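You operate a simulated robot arm through the tools that you are given. There is no shell and no other tool. Be economical: measure what you need, move in short steps, check, and stop when the job is done.

You run a simulated two-armed robot. Do the job below in one go: nothing can be reset, and whatever is moved stays where it is left.

## Task
Put one of the pots from the top of the corner bench on the upper shelf of the narrow rack. Then put two of the bags from the top of the corner bench on the top shelf of the narrow rack. Then put the hand block on the lower shelf of the narrow rack. Then stack the box marked "Gloves" from the top of the corner bench on top of the box that says "Ties". Then take the soft cheese on the top of the deep bench and put it away on the shelf of the low bench. Then put the amber bottle on the shelf of the long bench. The order counts. Set down upright: amber bottle.

It is judged by the outcome, as a careful person would: the job done as asked, and still so three seconds after it is handed in. It fails if anything else is knocked over, pushed out of place, dropped, spilled or broken.

## Robot
Two 7-joint arms with three-finger grippers on one trunk, on a base that drives. Base frame: it is fixed to the floor where the robot stands at the start and does not move with it; the origin is under the middle of the robot, x ahead of it, y to its left, z up; the surface under the hand at the start is at about z = 86. Units: cm, rad, N and s.
The left shoulder is at the start at [9.6, 12.6, 105.3], the right one opposite. With the tool pointing down near the work surface each hand reaches from about 36 to 86 cm from the robot's upright axis, wherever it stands, measured 20 degrees to its own side. Places, roughly: amber bottle (7x7x23 cm) [-210, 90, 90]; bag [75, -25, 100]; box [75, -100, 100]; hand block (10x6x5 cm) [80, 40, 90]; lower shelf of the narrow rack [-190, -120, 70]; pot [75, -25, 100]; shelf of the long bench [70, 130, 40]; shelf of the low bench [-200, 90, 20]; soft cheese (6x6x5 cm) [-410, 50, 90]; top shelf of the narrow rack [-190, -120, 150]; upper shelf of the narrow rack [-190, -120, 110]. Payload 2.94 kg a hand.
Tool frame (each hand has its own): the origin (TCP) lies between the finger pads and is the grasp point; the fingertips stand 3 cm ahead of it; z points along the fingers, y is the line along which they close. Largest opening 12.8 cm; the body of the gripper starts 9.3 cm behind the TCP.
Orientation is that of the tool frame in the base frame, as a unit quaternion [x, y, z, w]. With the fingers straight down and closing along the base's y, the tool's x points along the base's -x, its y along +y and its z along -z.

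## Interface
- The arms move only by the tool apply_moves. It takes "left_series", "right_series" or both (then of equal length, played together; a hand with none holds still); each is a list of rows, each a list of 3 entries, a list of its own where there are three numbers: the shift along the base's x, y, z in cm, then the turn, a rotation vector about the base's x, y, z in rad, then the closure, from 0 (fully open) to 1 (shut). In form: [[[x, y, z], [ax, ay, az], jaw], ...]. A call has 1 to 12 rows; each row shifts and turns the commanded pose from where the row before left it. Each row takes 0.2 s and may step no farther than 5 cm and 0.15 rad from the row before; otherwise, or with a gripper value out of range, the whole call is refused. A pose out of reach is approached as far as the arm can. The call stops where the force on the tool passes 40 N (or 10 N more than at its start, if that is more) or the arm is blocked; 0.2 s more then pass. The fingers move at their own pace and stop on an object; they squeeze with about 36 N. The grip force told is the motor's: it shows also when the fingers shut on nothing. Time passes only in rows, and 0.2 s behind the last, so rows that do not move let the fingers close. The reply holds the time, the measured pose of the TCP, the force on the tool along the base axes, the opening and the grip force, in the units named above and with some noise, with the torque about the TCP (base axes, N m) and any sound that the robot's microphone picked up, and new pictures: "pictures" is both (left out), scene, wrist or none (wrist: the cameras of the hands that moved).
- Cameras (640 x 400 px; columns grow to the right, rows downward): "scene" is now at [23.45, -2.58, 122.73]; the picture's right is [-0.26, -0.96, 0.00], its down [-0.41, 0.11, -0.91] and it looks along [0.88, -0.24, -0.42] (base axes); focal length 214 px, centre (320, 200). "left" rides on the left gripper at [6.9, 1.5, -12] in its tool frame; the picture's right is [-0.21, 0.98, 0.00], its down [-0.82, -0.18, -0.54] and it looks along [-0.53, -0.12, 0.84] (tool axes); focal length 251 px, centre (320, 200). "right" rides on the right gripper at [6.9, -1.5, -12] in its tool frame; the picture's right is [0.21, 0.98, 0.00], its down [-0.82, 0.18, -0.54] and it looks along [-0.53, 0.12, 0.84] (tool axes); focal length 251 px, centre (320, 200). There is no depth. A picture from a camera that has moved, and an enlarged one, comes with that camera's place and axes in the base frame and with its lens.
- raise_lower(by): slides the trunk up (or, below 0, down) by that many cm; the arms and the scene camera ride with it, the base frame stays. It gives what a move gives, with no picture.
- drive_base(legs): drives the robot by 1 to 6 legs, each [ahead, left, turn to the left] in cm, cm and rad, along the robot's own axes; the way and the turn of a leg run together, so that a leg with both is an arc; at most 150 cm and 3.142 rad a leg. The arms and the cameras ride along, it lands a little off, and it stops where it bumps. It gives what a move gives, and a new picture of the scene camera.
- aim_head(pan, tilt): turns the head with the scene camera to pan (to the left, within 1.396 rad either way) and tilt (down, from -0.506 to 1.204), counted from straight ahead of the robot. It gives what a move gives, and a new picture of the scene camera.
- inspect(camera, box): a new picture of the part [left, top, right, bottom] of that camera's present view, enlarged. It takes no simulated time.
- sign_off(): hands the job in; it is judged then, once.

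Work in short steps. Places have to be worked out from the pictures, the camera data and where the tool is seen: move nearer, look again, correct. Check each grasp and each placing, and mend what went wrong. You have 207 turns and 260 pictures in all, those below and enlarged ones among them. Open the grippers and draw the arms clear of the work before you hand the job in, unless the task says otherwise; then end with one line.

The tools are called as name(argument=value, ...) on one line, values as JSON. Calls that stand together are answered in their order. apply_moves: Moves the arms, as the interface text tells. Its arguments: {"type":"object","properties":{"left_series":{"type":"array","items":{"type":"array"}},"right_series":{"type":"array","items":{"type":"array"}},"pictures":{"type":"string","enum":["both","scene","wrist","none"]}},"required":[]} The other tools are called the same way: raise_lower (by) slides the trunk up or down; drive_base (legs) drives the base; aim_head (pan, tilt) turns the head that bears the scene camera; inspect (camera, box) takes an enlarged picture of a part of a camera's view; sign_off () hands the job in.

At the start:

```text
time_s: 0.0
left_ee_pos: [54.52, 1.28, 120.73]
left_orientation: [0.0, 1.0, 0.0, 0.0]
left_wrist_force: [0.6, 0.3, 0.7]
left_wrist_torque: [-0.02, 0.0, 0.02]
left_grip_width: 12.8
left_finger_force: 0.0
right_ee_pos: [39.2, -29.11, 126.58]
right_orientation: [-0.001, 1.0, 0.0, 0.0]
right_wrist_force: [-0.6, 0.4, 0.2]
right_wrist_torque: [-0.01, 0.0, 0.0]
right_grip_width: 12.8
right_finger_force: 0.1
trunk travel left (down, up): [-26.5, 28.3]
robot x, y, heading: [-0.31, -0.04, -0.002]
head pan, tilt: [-0.267, 0.433]
```

scene: 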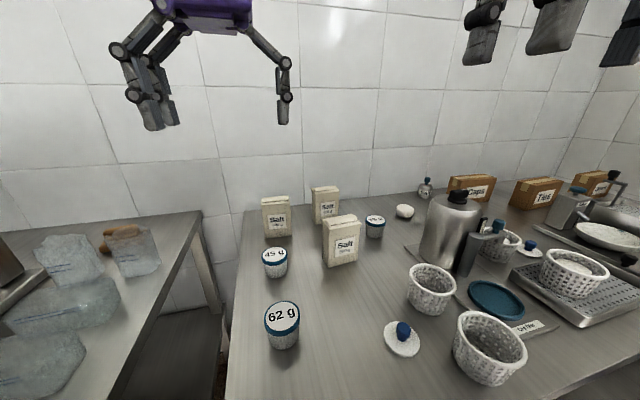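
right: 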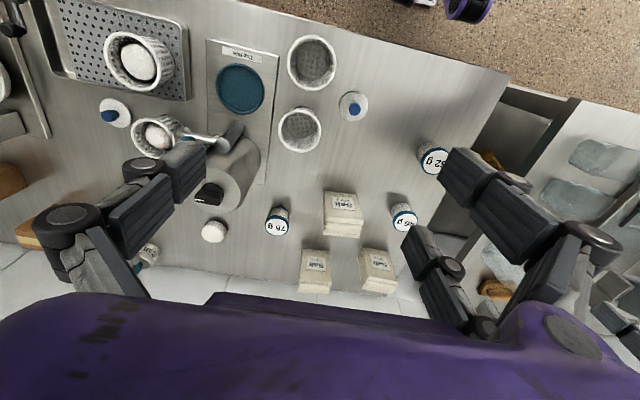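
left: 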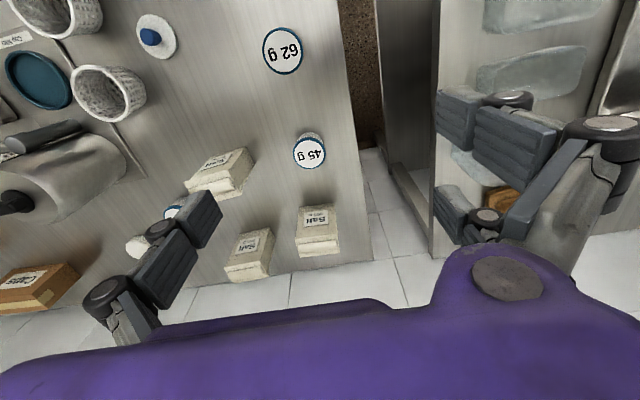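

I'll start with an enlarged look at the pots and bags on the corner bench.

inspect(camera="scene", box=[230, 170, 430, 370])

aim_head(pan=-1.0, tilt=0.45)

aim_head(pan=0.7, tilt=0.6)

```text
2.00 times, centred on (330, 270) of scene
camera zoom: at [23.45, -2.58, 122.73], right [-0.26, -0.96, 0.0], down [-0.41, 0.11, -0.91], along [0.88, -0.24, -0.42], focal length 429 px, centre (300, 60)
```

zoom: 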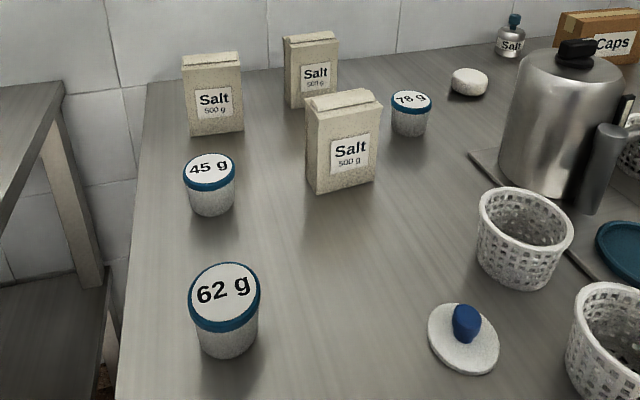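

```text
time_s: 1.1
left_ee_pos: [54.47, 1.34, 120.65]
left_orientation: [0.0, 1.0, 0.0, 0.001]
left_wrist_force: [-0.3, -0.6, -0.1]
left_wrist_torque: [0.04, -0.01, -0.04]
left_grip_width: 12.79
left_finger_force: 0.0
right_ee_pos: [39.03, -29.16, 126.68]
right_orientation: [0.0, 1.0, 0.0, 0.0]
right_wrist_force: [-1.0, 0.2, 0.3]
right_wrist_torque: [-0.02, -0.03, 0.04]
right_grip_width: 12.77
right_finger_force: 0.0
trunk travel left (down, up): [-26.5, 28.3]
robot x, y, heading: [0.39, 0.04, 0.0]
head pan, tilt: [-1.0, 0.45]
camera scene: at [19.54, -7.88, 122.57], right [-0.84, -0.54, 0.0], down [-0.24, 0.37, -0.9], along [0.49, -0.76, -0.44], focal length 214 px, centre (320, 200)
```

scene: 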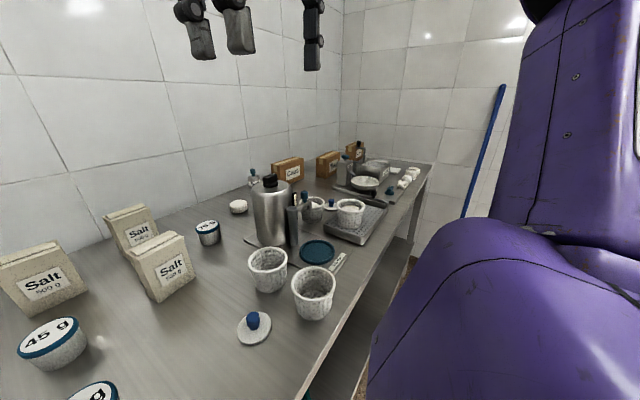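

```text
time_s: 2.8
left_ee_pos: [54.4, 1.22, 120.73]
left_orientation: [0.0, 1.0, 0.0, 0.0]
left_wrist_force: [0.6, 0.2, -0.1]
left_wrist_torque: [-0.01, -0.03, 0.0]
left_grip_width: 12.79
left_finger_force: 0.0
right_ee_pos: [39.13, -29.21, 126.74]
right_orientation: [0.0, 1.0, 0.0, -0.001]
right_wrist_force: [-0.4, -0.8, -0.7]
right_wrist_torque: [0.02, 0.0, -0.02]
right_grip_width: 12.82
right_finger_force: 0.0
trunk travel left (down, up): [-26.5, 28.3]
robot x, y, heading: [-0.25, -0.05, -0.008]
head pan, tilt: [0.7, 0.6]
camera scene: at [22.73, 3.56, 121.61], right [0.41, -0.91, 0.0], down [-0.48, -0.22, -0.85], along [0.77, 0.35, -0.53], focal length 214 px, centre (320, 200)
```

scene: 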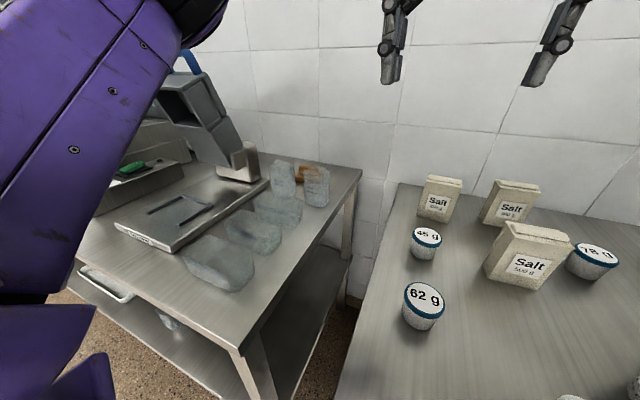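

The pots (62 g at about [48,-3]) and the salt bags (nearest at about [62–67, -15..-23]) are located. I'll back off a little so that the arms can come at a 45° pitch, and look down at them with the wrists.

drive_base(legs=[[-12, 0, 0]])

aim_head(pan=-0.15, tilt=0.6)

```text
time_s: 4.0
left_ee_pos: [42.79, 1.39, 120.82]
left_orientation: [0.0, 1.0, 0.0, -0.001]
left_wrist_force: [0.6, -0.3, -0.5]
left_wrist_torque: [0.0, 0.02, 0.01]
left_grip_width: 12.81
left_finger_force: 0.1
right_ee_pos: [27.29, -29.06, 126.68]
right_orientation: [-0.002, 1.0, 0.0, 0.001]
right_wrist_force: [-0.1, -0.5, 0.1]
right_wrist_torque: [0.01, -0.01, -0.01]
right_grip_width: 12.77
right_finger_force: 0.1
trunk travel left (down, up): [-26.5, 28.3]
robot x, y, heading: [-11.74, 0.41, 0.005]
head pan, tilt: [0.7, 0.6]
camera scene: at [10.92, 3.61, 121.63], right [0.42, -0.91, 0.0], down [-0.48, -0.22, -0.85], along [0.77, 0.35, -0.52], focal length 214 px, centre (320, 200)
```

scene: 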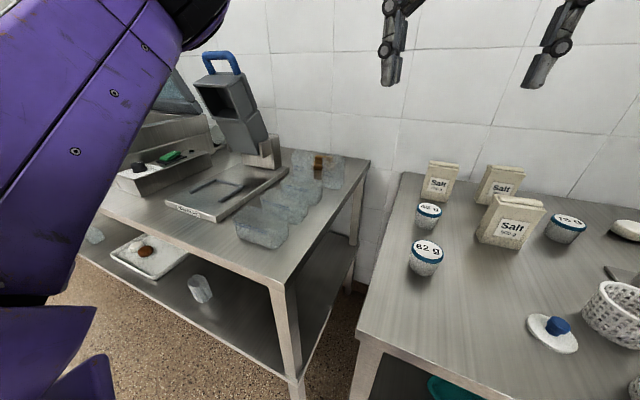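

```text
time_s: 5.2
left_ee_pos: [42.65, 1.46, 120.92]
left_orientation: [-0.001, 1.0, 0.0, 0.0]
left_wrist_force: [0.5, 0.1, 0.0]
left_wrist_torque: [-0.01, 0.01, 0.01]
left_grip_width: 12.78
left_finger_force: 0.1
right_ee_pos: [27.44, -29.18, 126.71]
right_orientation: [-0.001, 1.0, -0.001, 0.0]
right_wrist_force: [0.8, -0.3, -0.2]
right_wrist_torque: [0.02, -0.02, -0.02]
right_grip_width: 12.8
right_finger_force: 0.0
trunk travel left (down, up): [-26.5, 28.3]
robot x, y, heading: [-12.18, 0.07, 0.001]
head pan, tilt: [-0.15, 0.6]
camera scene: at [11.46, -1.43, 121.22], right [-0.15, -0.99, 0.0], down [-0.56, 0.08, -0.83], along [0.82, -0.12, -0.56], focal length 214 px, centre (320, 200)
```

scene: 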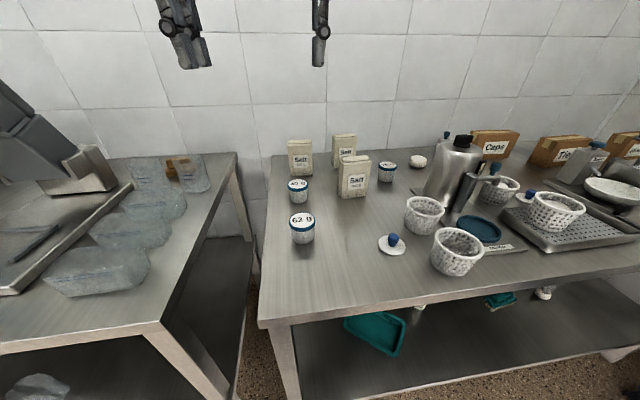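

Left hand first: pitch it 45° forward and come to just behind and above the 62 g pot.

apply_moves(left_series=[[[0, -0.7, -2.5], [0, -0.131, 0], 0.3], [[0, -0.7, -2.5], [0, -0.131, 0], 0.3], [[0, -0.7, -2.5], [0, -0.131, 0], 0.3], [[0, -0.7, -2.5], [0, -0.131, 0], 0.3], [[0, -0.7, -2.5], [0, -0.131, 0], 0.3], [[-0.5, -0.8, -2.5], [0, -0.131, 0], 0.3]], pictures="both")

```text
time_s: 6.6
left_ee_pos: [42.19, -2.8, 105.64]
left_orientation: [-0.001, 0.923, -0.001, 0.385]
left_wrist_force: [-0.3, -0.6, 0.1]
left_wrist_torque: [0.01, -0.01, 0.0]
left_grip_width: 8.98
left_finger_force: 0.1
right_ee_pos: [27.41, -29.21, 126.82]
right_orientation: [-0.001, 1.0, -0.001, 0.0]
right_wrist_force: [-0.3, 0.0, 0.4]
right_wrist_torque: [0.0, 0.0, -0.01]
right_grip_width: 12.8
right_finger_force: 0.0
trunk travel left (down, up): [-26.5, 28.3]
robot x, y, heading: [-11.53, -0.13, 0.002]
head pan, tilt: [-0.15, 0.6]
camera scene: at [11.49, -1.46, 121.21], right [-0.15, -0.99, 0.0], down [-0.56, 0.08, -0.82], along [0.82, -0.12, -0.57], focal length 214 px, centre (320, 200)
camera left: at [28.96, -1.25, 109.12], right [0.15, 0.98, 0.15], down [0.2, -0.18, 0.96], along [0.97, -0.12, -0.22], focal length 251 px, centre (320, 200)
```

scene: 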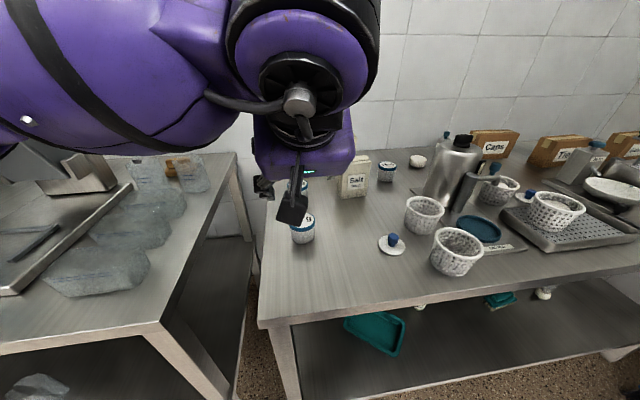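
left: 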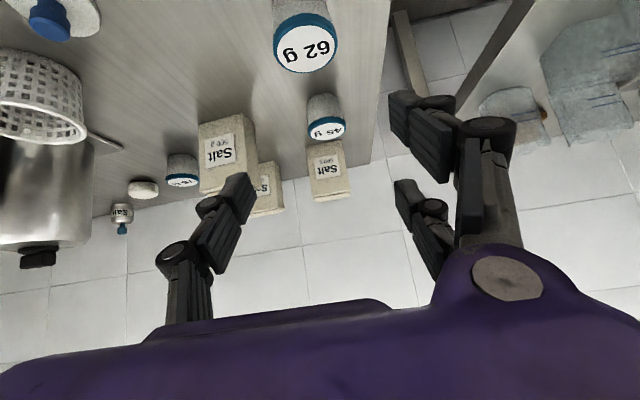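

The wrist view puts the 62 g pot at about [47.2,-2.7]. I descend around it and close.

apply_moves(left_series=[[[1.5, 0, -4.5], [0, 0, 0], 0.2], [[1.5, 0.1, -4.5], [0, 0, 0], 0.2], [[1, 0, -4], [0, 0, 0], 0.2], [[1, 0, -2.4], [0, 0, 0], 0.2], [[0, 0, 0], [0, 0, 0], 0.2]], pictures="both")

```text
time_s: 7.8
left_ee_pos: [46.94, -2.73, 90.42]
left_orientation: [-0.001, 0.923, -0.001, 0.384]
left_wrist_force: [-0.7, 0.1, 0.1]
left_wrist_torque: [-0.02, -0.03, 0.01]
left_grip_width: 10.25
left_finger_force: 0.0
right_ee_pos: [27.34, -29.1, 126.67]
right_orientation: [0.0, 1.0, 0.0, 0.001]
right_wrist_force: [0.0, 0.2, 0.1]
right_wrist_torque: [0.0, 0.0, 0.02]
right_grip_width: 12.82
right_finger_force: 0.0
trunk travel left (down, up): [-26.5, 28.3]
robot x, y, heading: [-11.62, -0.23, -0.002]
head pan, tilt: [-0.15, 0.6]
camera scene: at [11.44, -1.44, 121.23], right [-0.15, -0.99, 0.0], down [-0.56, 0.08, -0.83], along [0.82, -0.12, -0.56], focal length 214 px, centre (320, 200)
camera left: at [33.84, -1.21, 93.89], right [0.15, 0.98, 0.15], down [0.2, -0.18, 0.96], along [0.97, -0.12, -0.22], focal length 251 px, centre (320, 200)
```

scene: 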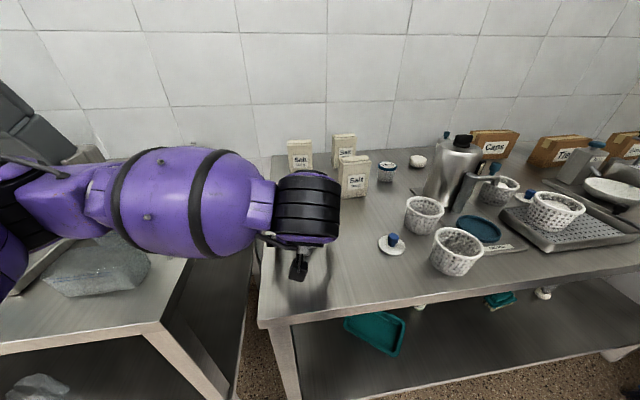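
left: 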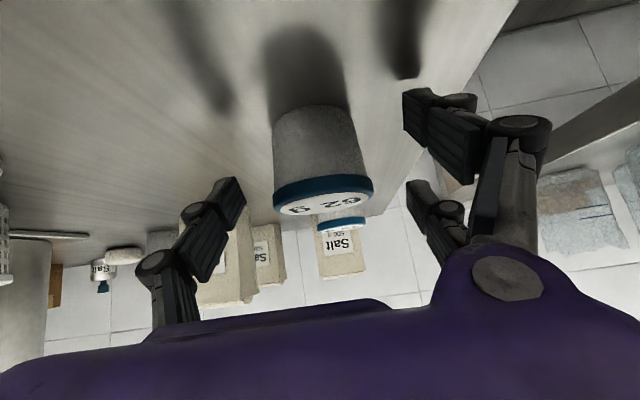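

The pot sits between the fingers. Close gently by rows without movement.

apply_moves(left_series=[[[0, 0, 0], [0, 0, 0], 1], [[0, 0, 0], [0, 0, 0], 1], [[0, 0, 0], [0, 0, 0], 1], [[0, 0, 1], [0, 0, 0], 1], [[0, 0, 4], [0, 0, 0], 1], [[0, 0, 4], [0, 0, 0], 1]], pictures="wrist")

```text
time_s: 9.2
left_ee_pos: [46.92, -2.91, 99.67]
left_orientation: [0.0, 0.924, 0.0, 0.383]
left_wrist_force: [-1.0, 0.0, -1.2]
left_wrist_torque: [0.01, 0.0, 0.0]
left_grip_width: 5.27
left_finger_force: 36.0
right_ee_pos: [27.34, -29.19, 126.7]
right_orientation: [-0.001, 1.0, 0.0, 0.0]
right_wrist_force: [0.2, 0.1, 0.5]
right_wrist_torque: [0.01, 0.01, -0.02]
right_grip_width: 12.8
right_finger_force: 0.1
trunk travel left (down, up): [-26.5, 28.3]
robot x, y, heading: [-11.72, 0.15, 0.005]
head pan, tilt: [-0.15, 0.6]
camera left: at [33.65, -1.26, 103.07], right [0.15, 0.98, 0.15], down [0.2, -0.18, 0.96], along [0.97, -0.12, -0.22], focal length 251 px, centre (320, 200)
```

left: 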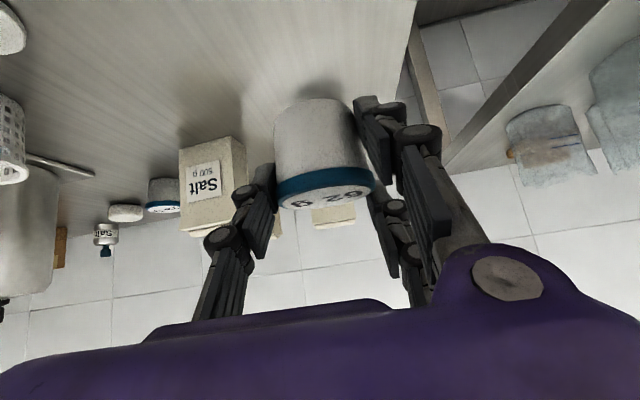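

The pot is held (width 5.3, lifted). Draw the left hand back and to the left, and bring the right hand pitched 45° to behind and above the nearest salt bag.

apply_moves(left_series=[[[-1, 2, 2], [0, 0, 0], 1], [[-1, 2, 2], [0, 0, 0], 1], [[-1, 2, 2], [0, 0, 0], 1], [[-1, 2, 2], [0, 0, 0], 1], [[-1, 2, 2], [0, 0, 0], 1], [[0, 0, 0], [0, 0, 0], 1], [[0, 0, 0], [0, 0, 0], 1]], right_series=[[[4, 0, -2], [0, -0.131, 0], 0], [[4, 1.5, -2], [0, -0.131, 0], 0], [[4, 1.5, -2.5], [0, -0.131, 0], 0], [[4, 1.7, -2.5], [0, -0.131, 0], 0], [[4, 1.8, -2.5], [0, -0.131, 0], 0], [[4, 1.8, -2.5], [0, -0.131, 0], 0], [[3.5, 1.8, -2.5], [0, 0, 0], 0]], pictures="both")

```text
refused: row 4 steps farther than a row can; nothing moved
```

Same move with slightly shorter steps.

apply_moves(left_series=[[[-1, 2, 2], [0, 0, 0], 1], [[-1, 2, 2], [0, 0, 0], 1], [[-1, 2, 2], [0, 0, 0], 1], [[-1, 2, 2], [0, 0, 0], 1], [[-1, 2, 2], [0, 0, 0], 1], [[0, 0, 0], [0, 0, 0], 1], [[0, 0, 0], [0, 0, 0], 1]], right_series=[[[4, 0, -2], [0, -0.131, 0], 0], [[4, 1.5, -2], [0, -0.131, 0], 0], [[4, 1.5, -2.2], [0, -0.131, 0], 0], [[4, 1.7, -2.2], [0, -0.131, 0], 0], [[4, 1.8, -2.2], [0, -0.131, 0], 0], [[4, 1.8, -2.2], [0, -0.131, 0], 0], [[3.5, 1.8, -2.5], [0, 0, 0], 0]], pictures="both")

```text
time_s: 10.8
left_ee_pos: [42.32, 7.44, 109.34]
left_orientation: [-0.001, 0.924, -0.001, 0.382]
left_wrist_force: [0.2, 0.8, -1.1]
left_wrist_torque: [0.01, 0.01, -0.01]
left_grip_width: 5.27
left_finger_force: 36.3
right_ee_pos: [54.83, -18.74, 111.1]
right_orientation: [-0.001, 0.923, -0.001, 0.384]
right_wrist_force: [0.1, -0.3, -0.2]
right_wrist_torque: [-0.04, 0.01, -0.06]
right_grip_width: 12.79
right_finger_force: 0.1
trunk travel left (down, up): [-26.5, 28.3]
robot x, y, heading: [-12.0, -0.06, 0.004]
head pan, tilt: [-0.15, 0.6]
camera scene: at [11.6, -1.3, 121.19], right [-0.15, -0.99, 0.0], down [-0.56, 0.08, -0.82], along [0.82, -0.12, -0.57], focal length 214 px, centre (320, 200)
camera right: at [41.48, -20.39, 114.66], right [-0.15, 0.98, -0.15], down [0.2, 0.18, 0.96], along [0.97, 0.12, -0.22], focal length 251 px, centre (320, 200)
camera left: at [29.11, 9.0, 112.96], right [0.15, 0.98, 0.15], down [0.2, -0.18, 0.96], along [0.97, -0.11, -0.22], focal length 251 px, centre (320, 200)
```

scene: 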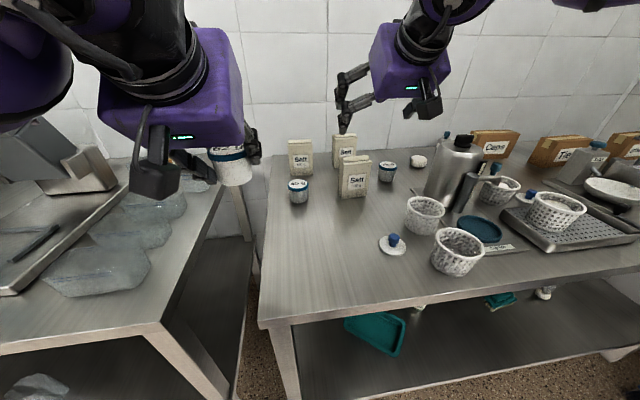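
right: 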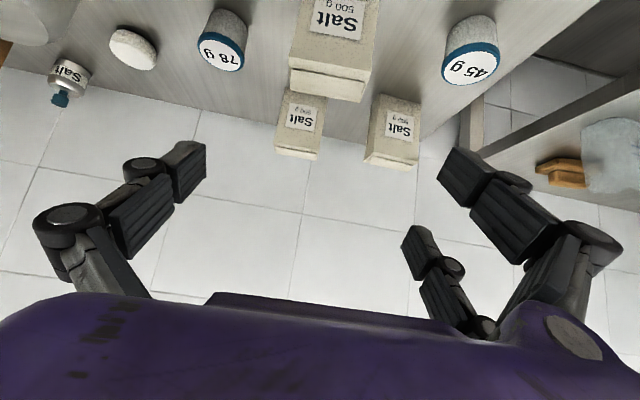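
left: 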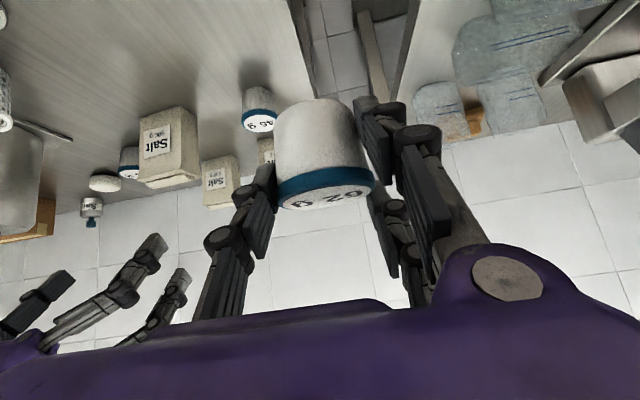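

The bag centre is about [65.5,-19.1]. Descend around it with the jaw wide, then check.

apply_moves(right_series=[[[2.4, -0.1, -4], [0, 0, 0], 0], [[2.4, -0.1, -4], [0, 0, 0], 0], [[2.4, -0.1, -4], [0, 0, 0], 0], [[2.4, 0, -4], [0, 0, 0], 0], [[0, 0, 0], [0, 0, 0], 0]], pictures="both")

```text
time_s: 12.0
left_ee_pos: [42.12, 7.25, 109.61]
left_orientation: [-0.001, 0.924, -0.001, 0.383]
left_wrist_force: [0.1, 0.0, -0.4]
left_wrist_torque: [0.01, 0.01, 0.02]
left_grip_width: 5.24
left_finger_force: 36.0
right_ee_pos: [64.17, -19.35, 95.7]
right_orientation: [-0.001, 0.923, 0.0, 0.384]
right_wrist_force: [0.1, 0.2, 0.3]
right_wrist_torque: [0.03, 0.0, 0.03]
right_grip_width: 12.79
right_finger_force: 0.1
trunk travel left (down, up): [-26.5, 28.3]
robot x, y, heading: [-11.47, -0.02, -0.002]
head pan, tilt: [-0.15, 0.6]
camera scene: at [11.37, -1.41, 121.24], right [-0.15, -0.99, 0.0], down [-0.56, 0.08, -0.83], along [0.82, -0.12, -0.56], focal length 214 px, centre (320, 200)
camera right: at [50.92, -20.94, 99.17], right [-0.15, 0.98, -0.15], down [0.2, 0.18, 0.96], along [0.97, 0.12, -0.22], focal length 251 px, centre (320, 200)
```

scene: 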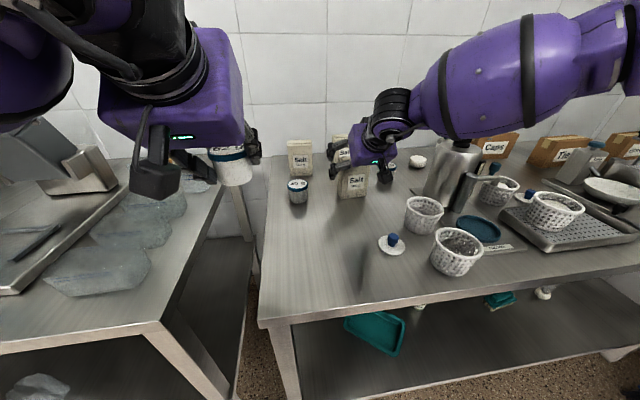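
right: 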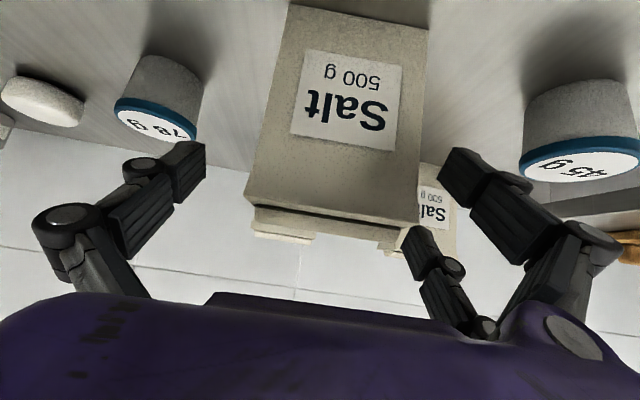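

The bag is between the fingers. Advance 1 cm, close and lift.

apply_moves(right_series=[[[1, 0, -0.5], [0, 0, 0], 0.1], [[0, 0, 0], [0, 0, 0], 1], [[0, 0, 0], [0, 0, 0], 1], [[0, 0, 0], [0, 0, 0], 1], [[0, 0, 1], [0, 0, 0], 1], [[0, 0, 4], [0, 0, 0], 1], [[0, 0, 4], [0, 0, 0], 1], [[0, 0, 4], [0, 0, 0], 1]], pictures="wrist")

```text
time_s: 13.8
left_ee_pos: [42.22, 7.45, 109.4]
left_orientation: [-0.001, 0.923, -0.001, 0.384]
left_wrist_force: [0.2, -0.4, -1.3]
left_wrist_torque: [0.01, -0.03, -0.01]
left_grip_width: 5.25
left_finger_force: 36.1
right_ee_pos: [65.36, -19.26, 107.95]
right_orientation: [-0.001, 0.924, 0.0, 0.383]
right_wrist_force: [0.0, 0.3, -5.7]
right_wrist_torque: [-0.02, -0.11, 0.0]
right_grip_width: 7.95
right_finger_force: 36.0
trunk travel left (down, up): [-26.5, 28.3]
robot x, y, heading: [-11.66, 0.01, 0.002]
head pan, tilt: [-0.15, 0.6]
camera right: at [52.08, -20.87, 111.43], right [-0.15, 0.98, -0.15], down [0.2, 0.18, 0.96], along [0.97, 0.12, -0.22], focal length 251 px, centre (320, 200)
```

right: 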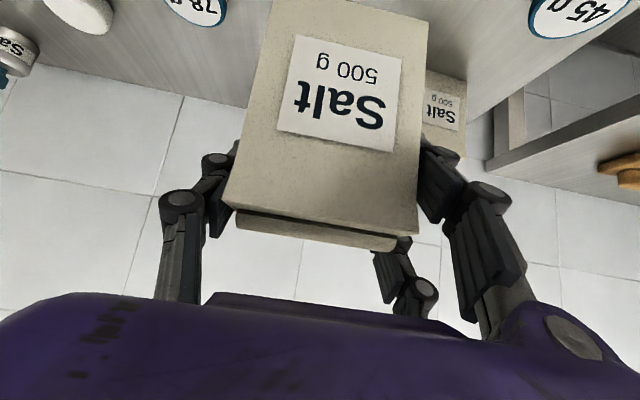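

Bag held too. Tuck the right hand back, then back away from the bench and look behind me.

apply_moves(right_series=[[[-4.5, -0.5, 1], [0, 0, 0], 1], [[-4.5, -0.5, 1], [0, 0, 0], 1], [[-4.5, -0.5, 1], [0, 0, 0], 1], [[-4.5, -0.5, 1], [0, 0, 0], 1], [[-4.5, -0.5, 1], [0, 0, 0], 1], [[-3, -0.5, 1], [0, 0, 0], 1]], pictures="none")

drive_base(legs=[[-45, 0, 0], [0, 0, -1.2]])

aim_head(pan=-1.1, tilt=0.35)

```text
time_s: 15.2
left_ee_pos: [42.12, 7.23, 109.48]
left_orientation: [-0.001, 0.923, 0.0, 0.384]
left_wrist_force: [0.5, -0.2, -0.6]
left_wrist_torque: [0.0, -0.01, -0.02]
left_grip_width: 5.21
left_finger_force: 35.9
right_ee_pos: [39.72, -22.42, 113.99]
right_orientation: [0.0, 0.924, 0.0, 0.382]
right_wrist_force: [0.1, -0.8, -5.1]
right_wrist_torque: [0.03, -0.08, 0.01]
right_grip_width: 7.91
right_finger_force: 36.2
trunk travel left (down, up): [-26.5, 28.3]
robot x, y, heading: [-12.12, 0.07, -0.003]
head pan, tilt: [-0.15, 0.6]
```

```text
time_s: 21.0
left_ee_pos: [-31.21, -47.92, 109.45]
left_orientation: [0.524, 0.761, -0.218, 0.315]
left_wrist_force: [1.0, -0.6, -0.8]
left_wrist_torque: [0.02, -0.01, -0.01]
left_grip_width: 5.22
left_finger_force: 36.0
right_ee_pos: [-59.86, -56.43, 113.97]
right_orientation: [0.524, 0.761, -0.217, 0.315]
right_wrist_force: [0.2, 0.3, -4.9]
right_wrist_torque: [-0.02, -0.02, -0.02]
right_grip_width: 7.91
right_finger_force: 36.3
trunk travel left (down, up): [-26.5, 28.3]
robot x, y, heading: [-57.25, 0.22, -1.21]
head pan, tilt: [-0.15, 0.6]
camera scene: at [-50.18, -22.45, 121.21], right [-0.98, -0.21, 0.0], down [-0.12, 0.55, -0.82], along [0.18, -0.81, -0.57], focal length 214 px, centre (320, 200)
```

scene: 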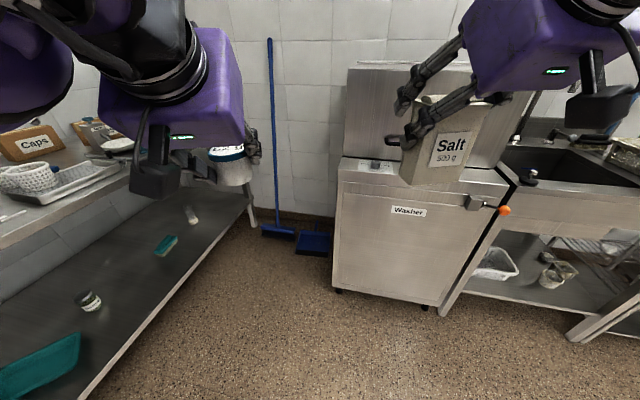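

```text
time_s: 22.2
left_ee_pos: [-31.24, -47.96, 109.44]
left_orientation: [0.524, 0.761, -0.217, 0.314]
left_wrist_force: [-0.6, 0.3, -1.2]
left_wrist_torque: [0.0, -0.02, 0.0]
left_grip_width: 5.22
left_finger_force: 36.4
right_ee_pos: [-59.87, -56.36, 113.98]
right_orientation: [0.524, 0.761, -0.218, 0.314]
right_wrist_force: [0.3, 0.0, -4.6]
right_wrist_torque: [-0.05, -0.03, 0.02]
right_grip_width: 7.91
right_finger_force: 35.7
trunk travel left (down, up): [-26.5, 28.3]
robot x, y, heading: [-57.33, -0.08, -1.204]
head pan, tilt: [-1.1, 0.351]
camera scene: at [-58.29, -20.73, 123.48], right [-0.74, 0.67, 0.0], down [0.23, 0.26, -0.94], along [-0.63, -0.7, -0.34], focal length 214 px, centre (320, 200)
```

scene: 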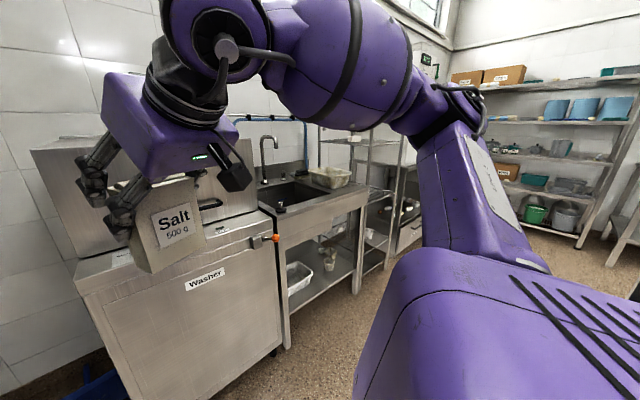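

The narrow rack stands beyond the sink. I'll square up to the right-hand wall and drive sideways toward x≈-190, staying well clear of the sink front (y≈-95).

drive_base(legs=[[0, 0, -0.366], [0, -125, 0]])

aim_head(pan=0.0, tilt=0.1)

```text
time_s: 30.6
left_ee_pos: [-135.04, -54.1, 109.35]
left_orientation: [0.654, 0.652, -0.272, 0.27]
left_wrist_force: [0.6, -0.3, -1.5]
left_wrist_torque: [-0.01, -0.02, 0.01]
left_grip_width: 5.2
left_finger_force: 36.3
right_ee_pos: [-164.82, -51.56, 113.83]
right_orientation: [0.656, 0.652, -0.271, 0.268]
right_wrist_force: [-1.3, -0.3, -4.8]
right_wrist_torque: [-0.06, -0.03, 0.04]
right_grip_width: 7.89
right_finger_force: 35.8
trunk travel left (down, up): [-26.5, 28.3]
robot x, y, heading: [-142.05, 0.31, -1.577]
head pan, tilt: [-1.1, 0.351]
stopped in leg 2: the robot was blocked; the commanded pose is now the measured one
camera scene: at [-150.42, -18.83, 123.47], right [-0.45, 0.89, 0.0], down [0.31, 0.16, -0.94], along [-0.84, -0.42, -0.34], focal length 214 px, centre (320, 200)
```

scene: 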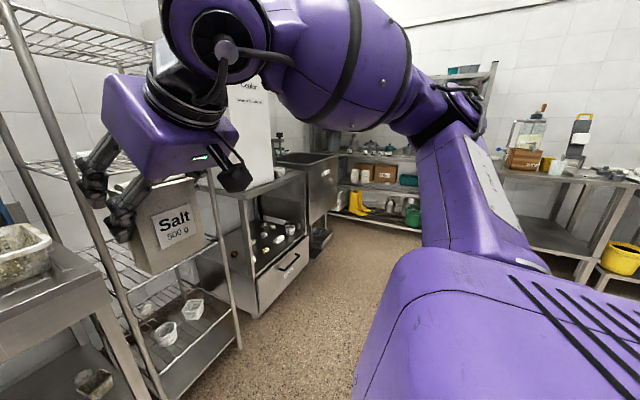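

```text
time_s: 32.0
left_ee_pos: [-134.96, -53.98, 109.44]
left_orientation: [0.654, 0.653, -0.271, 0.27]
left_wrist_force: [-0.1, 0.6, -0.6]
left_wrist_torque: [0.0, -0.03, 0.02]
left_grip_width: 5.16
left_finger_force: 36.1
right_ee_pos: [-164.66, -51.4, 113.99]
right_orientation: [0.655, 0.652, -0.272, 0.27]
right_wrist_force: [-0.3, -0.2, -4.2]
right_wrist_torque: [-0.08, 0.06, -0.01]
right_grip_width: 7.9
right_finger_force: 36.2
trunk travel left (down, up): [-26.5, 28.3]
robot x, y, heading: [-142.0, 0.34, -1.57]
head pan, tilt: [0.0, 0.099]
camera scene: at [-142.03, -23.78, 125.82], right [-1.0, 0.0, 0.0], down [0.0, 0.1, -0.99], along [0.0, -0.99, -0.1], focal length 214 px, centre (320, 200)
```

scene: 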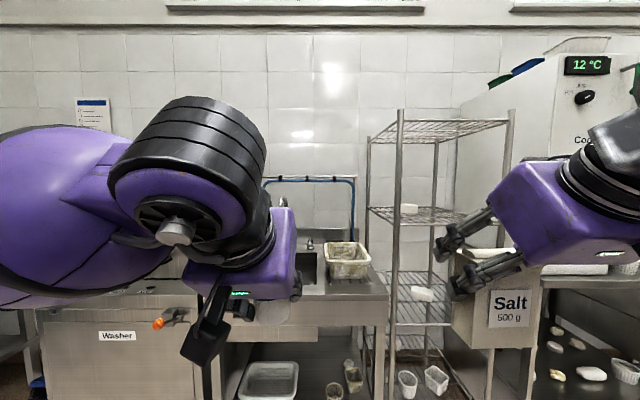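

The drive was blocked at x=-142. Look to the right and down to see by what.

aim_head(pan=-1.39, tilt=0.75)

inspect(camera="right", box=[0, 0, 640, 400])

```text
time_s: 33.5
left_ee_pos: [-134.91, -53.93, 109.44]
left_orientation: [0.654, 0.652, -0.271, 0.27]
left_wrist_force: [0.0, 0.6, -0.6]
left_wrist_torque: [0.0, -0.02, 0.03]
left_grip_width: 5.2
left_finger_force: 36.1
right_ee_pos: [-164.66, -51.58, 113.95]
right_orientation: [0.654, 0.652, -0.272, 0.27]
right_wrist_force: [-0.8, 0.5, -6.0]
right_wrist_torque: [-0.02, -0.03, 0.02]
right_grip_width: 7.91
right_finger_force: 36.3
trunk travel left (down, up): [-26.5, 28.3]
robot x, y, heading: [-142.02, -0.08, -1.572]
head pan, tilt: [-1.389, 0.75]
camera scene: at [-150.15, -16.05, 119.92], right [-0.18, 0.98, 0.0], down [0.67, 0.12, -0.73], along [-0.72, -0.13, -0.68], focal length 214 px, centre (320, 200)
```

scene: 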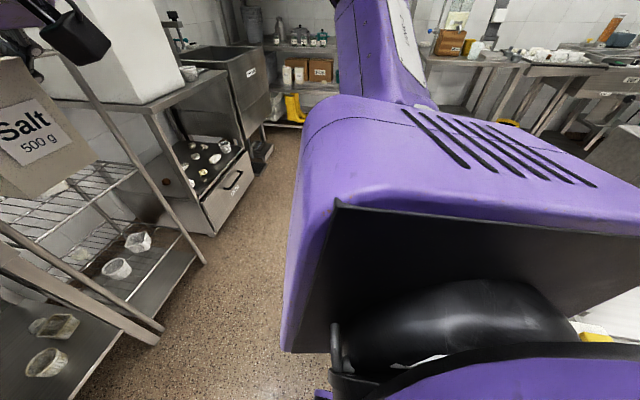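

```text
1.00 times, centred on (320, 200) of right (not enlarged: the box is as wide or as high as the picture)
camera zoom: at [-166.07, -38.14, 117.51], right [0.98, 0.15, -0.15], down [0.18, -0.2, 0.96], along [0.11, -0.97, -0.22], focal length 251 px, centre (320, 200)
```

zoom: 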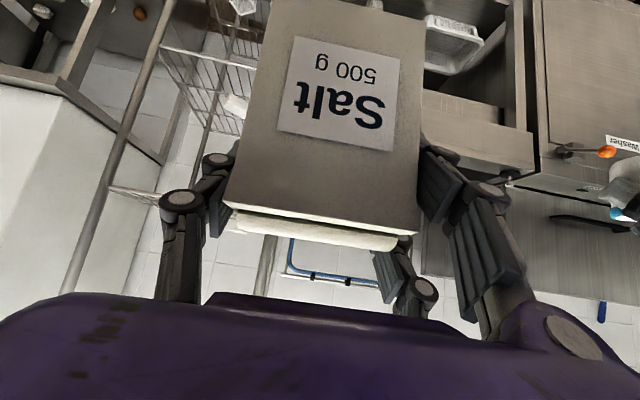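

Something on the low-bench side blocks me. I move 25 cm toward the rack side first and then continue sideways in small legs.

drive_base(legs=[[20, 0, 0], [0, -25, 0]])

```text
time_s: 37.5
left_ee_pos: [-160.39, -73.96, 109.47]
left_orientation: [0.655, 0.651, -0.272, 0.269]
left_wrist_force: [0.3, 0.4, -1.3]
left_wrist_torque: [0.0, -0.01, 0.03]
left_grip_width: 5.13
left_finger_force: 35.6
right_ee_pos: [-190.05, -71.2, 113.99]
right_orientation: [0.655, 0.651, -0.273, 0.269]
right_wrist_force: [-0.8, 0.0, -5.7]
right_wrist_torque: [-0.08, -0.04, 0.03]
right_grip_width: 7.92
right_finger_force: 35.8
trunk travel left (down, up): [-26.5, 28.3]
robot x, y, heading: [-167.41, -19.39, -1.576]
head pan, tilt: [-1.389, 0.75]
camera scene: at [-175.44, -35.91, 119.92], right [-0.17, 0.98, 0.0], down [0.67, 0.12, -0.73], along [-0.72, -0.13, -0.68], focal length 214 px, centre (320, 200)
```

scene: 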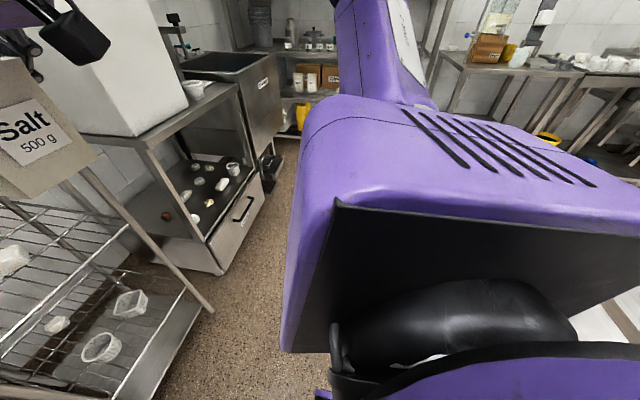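

Clear now. Go another 20 cm and look at the rack straight on.

drive_base(legs=[[0, -20, 0]])

aim_head(pan=0.0, tilt=0.25)

```text
time_s: 39.9
left_ee_pos: [-180.39, -73.69, 109.39]
left_orientation: [0.655, 0.651, -0.272, 0.269]
left_wrist_force: [0.5, -0.1, -0.9]
left_wrist_torque: [0.0, -0.05, 0.0]
left_grip_width: 5.1
left_finger_force: 36.5
right_ee_pos: [-210.31, -71.07, 114.02]
right_orientation: [0.656, 0.651, -0.272, 0.269]
right_wrist_force: [-0.1, -0.6, -4.7]
right_wrist_torque: [-0.12, -0.01, 0.04]
right_grip_width: 7.92
right_finger_force: 35.5
trunk travel left (down, up): [-26.5, 28.3]
robot x, y, heading: [-187.45, -19.65, -1.577]
head pan, tilt: [-1.389, 0.75]
camera scene: at [-195.53, -35.76, 119.92], right [-0.17, 0.98, 0.0], down [0.67, 0.12, -0.73], along [-0.72, -0.13, -0.68], focal length 214 px, centre (320, 200)
```

scene: 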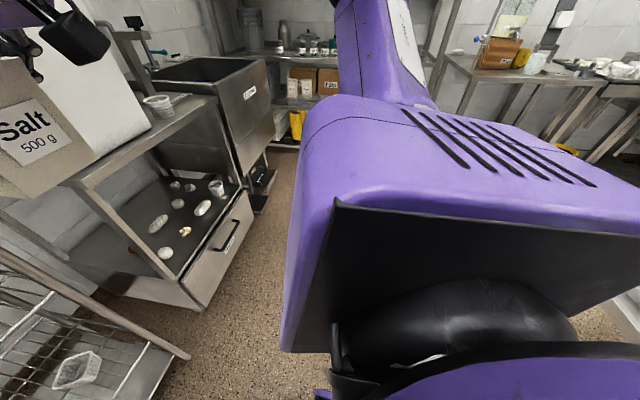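

```text
time_s: 41.4
left_ee_pos: [-180.52, -73.78, 109.4]
left_orientation: [0.656, 0.65, -0.273, 0.269]
left_wrist_force: [1.3, 0.5, -0.7]
left_wrist_torque: [0.03, 0.01, 0.0]
left_grip_width: 5.05
left_finger_force: 36.1
right_ee_pos: [-210.25, -70.99, 113.96]
right_orientation: [0.656, 0.651, -0.272, 0.268]
right_wrist_force: [0.6, -0.1, -5.3]
right_wrist_torque: [-0.05, 0.01, -0.02]
right_grip_width: 7.91
right_finger_force: 35.9
trunk travel left (down, up): [-26.5, 28.3]
robot x, y, heading: [-187.38, -19.63, -1.578]
head pan, tilt: [0.0, 0.25]
camera scene: at [-187.43, -43.67, 124.43], right [-1.0, 0.01, 0.0], down [0.0, 0.25, -0.97], along [-0.01, -0.97, -0.25], focal length 214 px, centre (320, 200)
```

scene: 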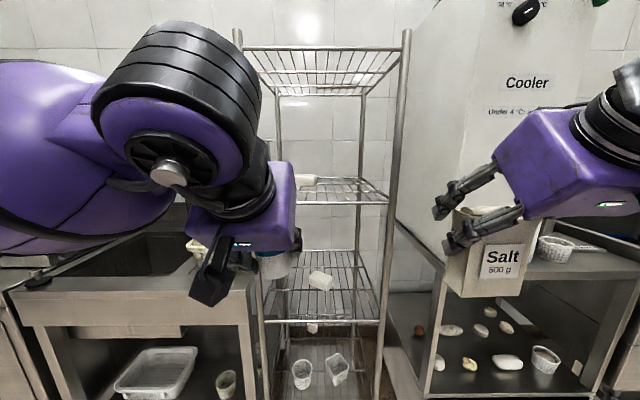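

The rack spans about x -168…-208 with its front at y≈-103, shelves near z 67/108/147. Check the wrist view for what is already on the upper shelf.

inspect(camera="left", box=[0, 0, 640, 400])

inspect(camera="scene", box=[220, 20, 460, 260])

```text
1.00 times, centred on (320, 200) of left (not enlarged: the box is as wide or as high as the picture)
camera zoom: at [-178.71, -60.37, 112.98], right [0.98, -0.16, 0.15], down [-0.18, -0.2, 0.96], along [-0.12, -0.97, -0.22], focal length 251 px, centre (320, 200)
```

zoom: 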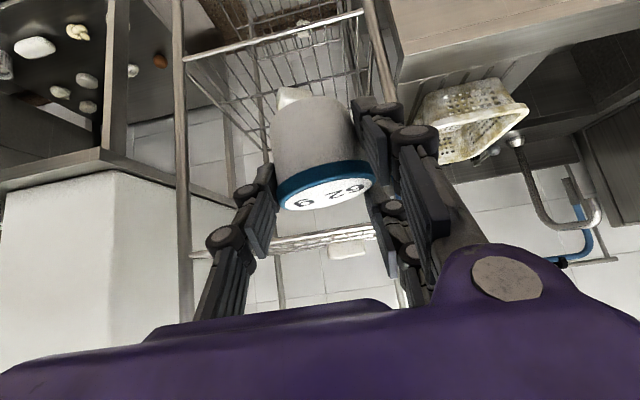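

```text
1.67 times, centred on (340, 140) of scene
camera zoom: at [-187.43, -43.67, 124.43], right [-1.0, 0.01, 0.0], down [0.0, 0.25, -0.97], along [-0.01, -0.97, -0.25], focal length 358 px, centre (287, 300)
```

zoom: 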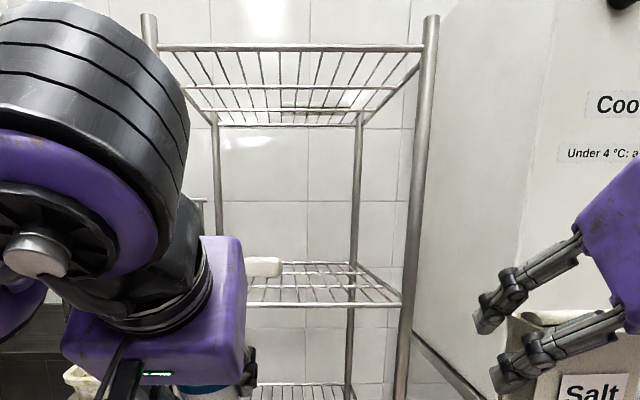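

The upper shelf is nearly empty (a white slab at the back left). Raise the trunk 8 cm, pull the right-hand bag back and up, and centre the left hand on the rack at x≈-188.

raise_lower(by=8)

apply_moves(right_series=[[[1, 2, 3.5], [0, 0, 0], 1], [[1, 2, 3.5], [0, 0, 0], 1], [[1, 2, 3.5], [0, 0, 0], 1], [[1, 2, 3.5], [0, 0, 0], 1], [[0, 2, 3.5], [0, 0, 0], 1]], left_series=[[[-1.5, 0, 0], [0, 0, 0], 1], [[-1.5, 0, 0], [0, 0, 0], 1], [[-1.5, 0, 0], [0, 0, 0], 1], [[-1.5, 0, 0], [0, 0, 0], 1], [[-1.0, 0, 0], [0, 0, 0], 1]], pictures="none")

drive_base(legs=[[21, 0, 0]])

```text
time_s: 42.6
left_ee_pos: [-180.56, -73.93, 117.35]
left_orientation: [0.656, 0.651, -0.272, 0.269]
left_wrist_force: [0.5, -0.5, -0.8]
left_wrist_torque: [0.02, 0.02, -0.01]
left_grip_width: 5.08
left_finger_force: 36.6
right_ee_pos: [-210.07, -71.16, 121.91]
right_orientation: [0.657, 0.65, -0.272, 0.268]
right_wrist_force: [0.6, 0.3, -5.0]
right_wrist_torque: [-0.04, -0.03, 0.02]
right_grip_width: 7.89
right_finger_force: 35.7
trunk travel left (down, up): [-34.5, 20.3]
robot x, y, heading: [-187.27, -19.59, -1.574]
head pan, tilt: [0.0, 0.25]
```

```text
time_s: 43.8
left_ee_pos: [-187.56, -73.73, 117.51]
left_orientation: [0.655, 0.651, -0.272, 0.271]
left_wrist_force: [-0.2, 0.0, -0.8]
left_wrist_torque: [0.04, 0.01, -0.01]
left_grip_width: 5.06
left_finger_force: 35.7
right_ee_pos: [-206.15, -61.01, 139.58]
right_orientation: [0.655, 0.652, -0.271, 0.27]
right_wrist_force: [0.6, -0.2, -4.7]
right_wrist_torque: [-0.03, -0.02, -0.01]
right_grip_width: 7.92
right_finger_force: 35.7
trunk travel left (down, up): [-34.5, 20.3]
robot x, y, heading: [-187.2, -19.46, -1.58]
head pan, tilt: [0.0, 0.25]
```

```text
time_s: 45.4
left_ee_pos: [-187.41, -94.55, 117.47]
left_orientation: [0.654, 0.651, -0.273, 0.27]
left_wrist_force: [-0.5, -0.2, -0.3]
left_wrist_torque: [0.02, -0.04, -0.03]
left_grip_width: 5.01
left_finger_force: 35.6
right_ee_pos: [-206.18, -82.13, 139.59]
right_orientation: [0.656, 0.651, -0.271, 0.268]
right_wrist_force: [-0.5, 0.0, -5.1]
right_wrist_torque: [-0.08, 0.01, 0.02]
right_grip_width: 7.91
right_finger_force: 35.8
trunk travel left (down, up): [-34.5, 20.3]
robot x, y, heading: [-187.75, -40.62, -1.575]
head pan, tilt: [0.0, 0.25]
camera scene: at [-187.48, -62.47, 132.33], right [-1.0, 0.01, 0.0], down [0.0, 0.25, -0.97], along [-0.01, -0.97, -0.25], focal length 214 px, centre (320, 200)
```

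scene: 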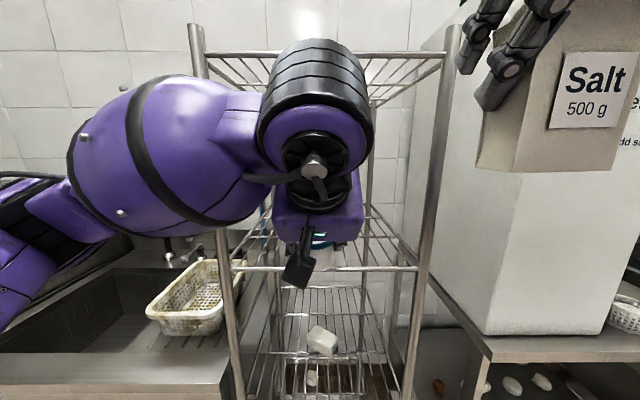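

Check the left wrist view: pot in the grip and the shelf ahead.

inspect(camera="left", box=[0, 0, 640, 400])

```text
1.00 times, centred on (320, 200) of left (not enlarged: the box is as wide or as high as the picture)
camera zoom: at [-185.75, -81.15, 120.98], right [0.98, -0.16, 0.15], down [-0.18, -0.2, 0.96], along [-0.12, -0.97, -0.22], focal length 251 px, centre (320, 200)
```

zoom: 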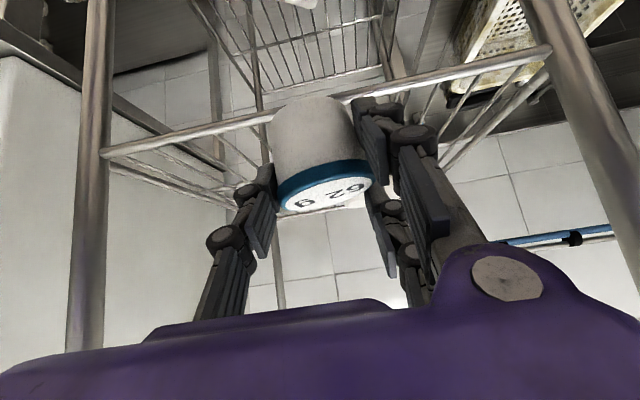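

Rail at y≈-101, z≈108; pot bottom at about 113. Move in 17 cm and then down step by step.

apply_moves(left_series=[[[0, -4, 0], [0, 0, 0], 1], [[0, -4, 0], [0, 0, 0], 1], [[0, -4, 0], [0, 0, 0], 1], [[0, -4, 0], [0, 0, 0], 1], [[0, -2, -1], [0, 0, 0], 1], [[0, 0, -1], [0, 0, 0], 1], [[0, 0, -1], [0, 0, 0], 1]], pictures="both")

```text
time_s: 47.0
left_ee_pos: [-187.57, -112.32, 115.19]
left_orientation: [0.653, 0.65, -0.278, 0.271]
left_wrist_force: [-2.8, 1.5, 24.9]
left_wrist_torque: [-0.1, -0.34, 0.01]
left_grip_width: 5.02
left_finger_force: 35.8
right_ee_pos: [-206.11, -81.74, 139.58]
right_orientation: [0.655, 0.651, -0.273, 0.269]
right_wrist_force: [0.6, 0.4, -4.4]
right_wrist_torque: [-0.08, 0.03, 0.01]
right_grip_width: 7.9
right_finger_force: 36.0
trunk travel left (down, up): [-34.5, 20.3]
robot x, y, heading: [-187.3, -40.04, -1.575]
head pan, tilt: [0.0, 0.25]
camera scene: at [-187.5, -62.22, 132.39], right [-1.0, 0.01, 0.0], down [0.0, 0.25, -0.97], along [-0.01, -0.97, -0.25], focal length 214 px, centre (320, 200)
camera left: at [-185.75, -98.82, 118.46], right [0.98, -0.16, 0.15], down [-0.18, -0.18, 0.97], along [-0.13, -0.97, -0.21], focal length 251 px, centre (320, 200)
```

scene: 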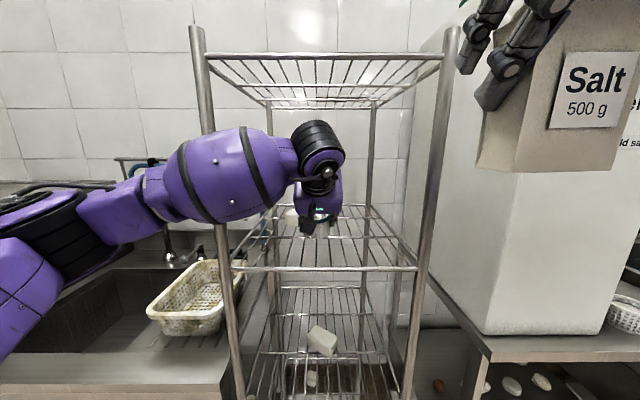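
left: 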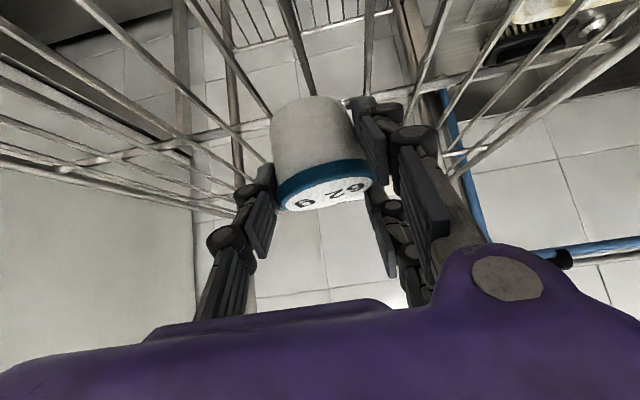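

Contact felt (25 N) at TCP z 115.2. Look closely at how the pot sits on the wires before releasing.

inspect(camera="scene", box=[220, 180, 430, 280])

inspect(camera="left", box=[160, 0, 480, 220])

```text
3.05 times, centred on (325, 230) of scene
camera zoom: at [-187.5, -62.22, 132.39], right [-1.0, 0.01, 0.0], down [0.0, 0.25, -0.97], along [-0.01, -0.97, -0.25], focal length 654 px, centre (305, 109)
```

zoom: 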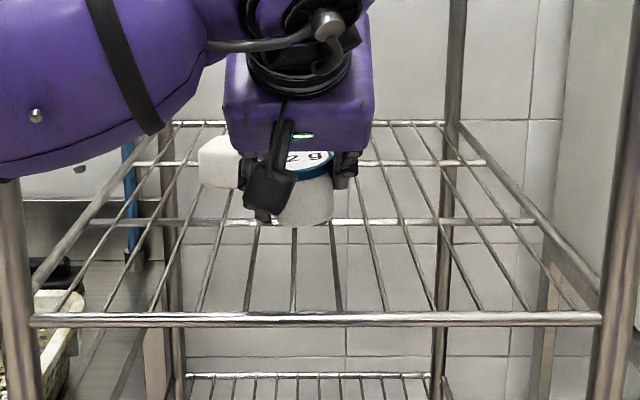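

```text
1.82 times, centred on (320, 110) of left
camera zoom: at [-185.75, -98.82, 118.46], right [0.98, -0.16, 0.15], down [-0.18, -0.18, 0.97], along [-0.13, -0.97, -0.21], focal length 457 px, centre (320, 364)
```

zoom: 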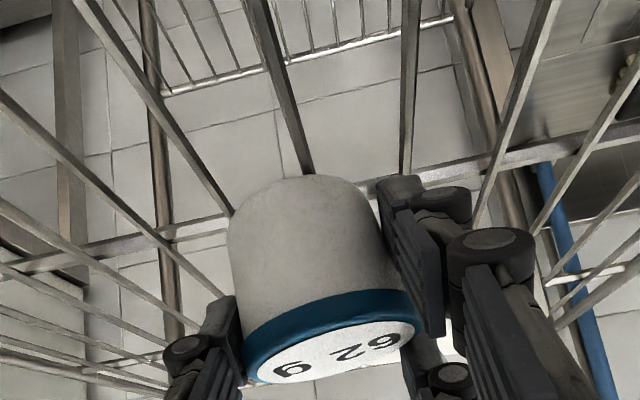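

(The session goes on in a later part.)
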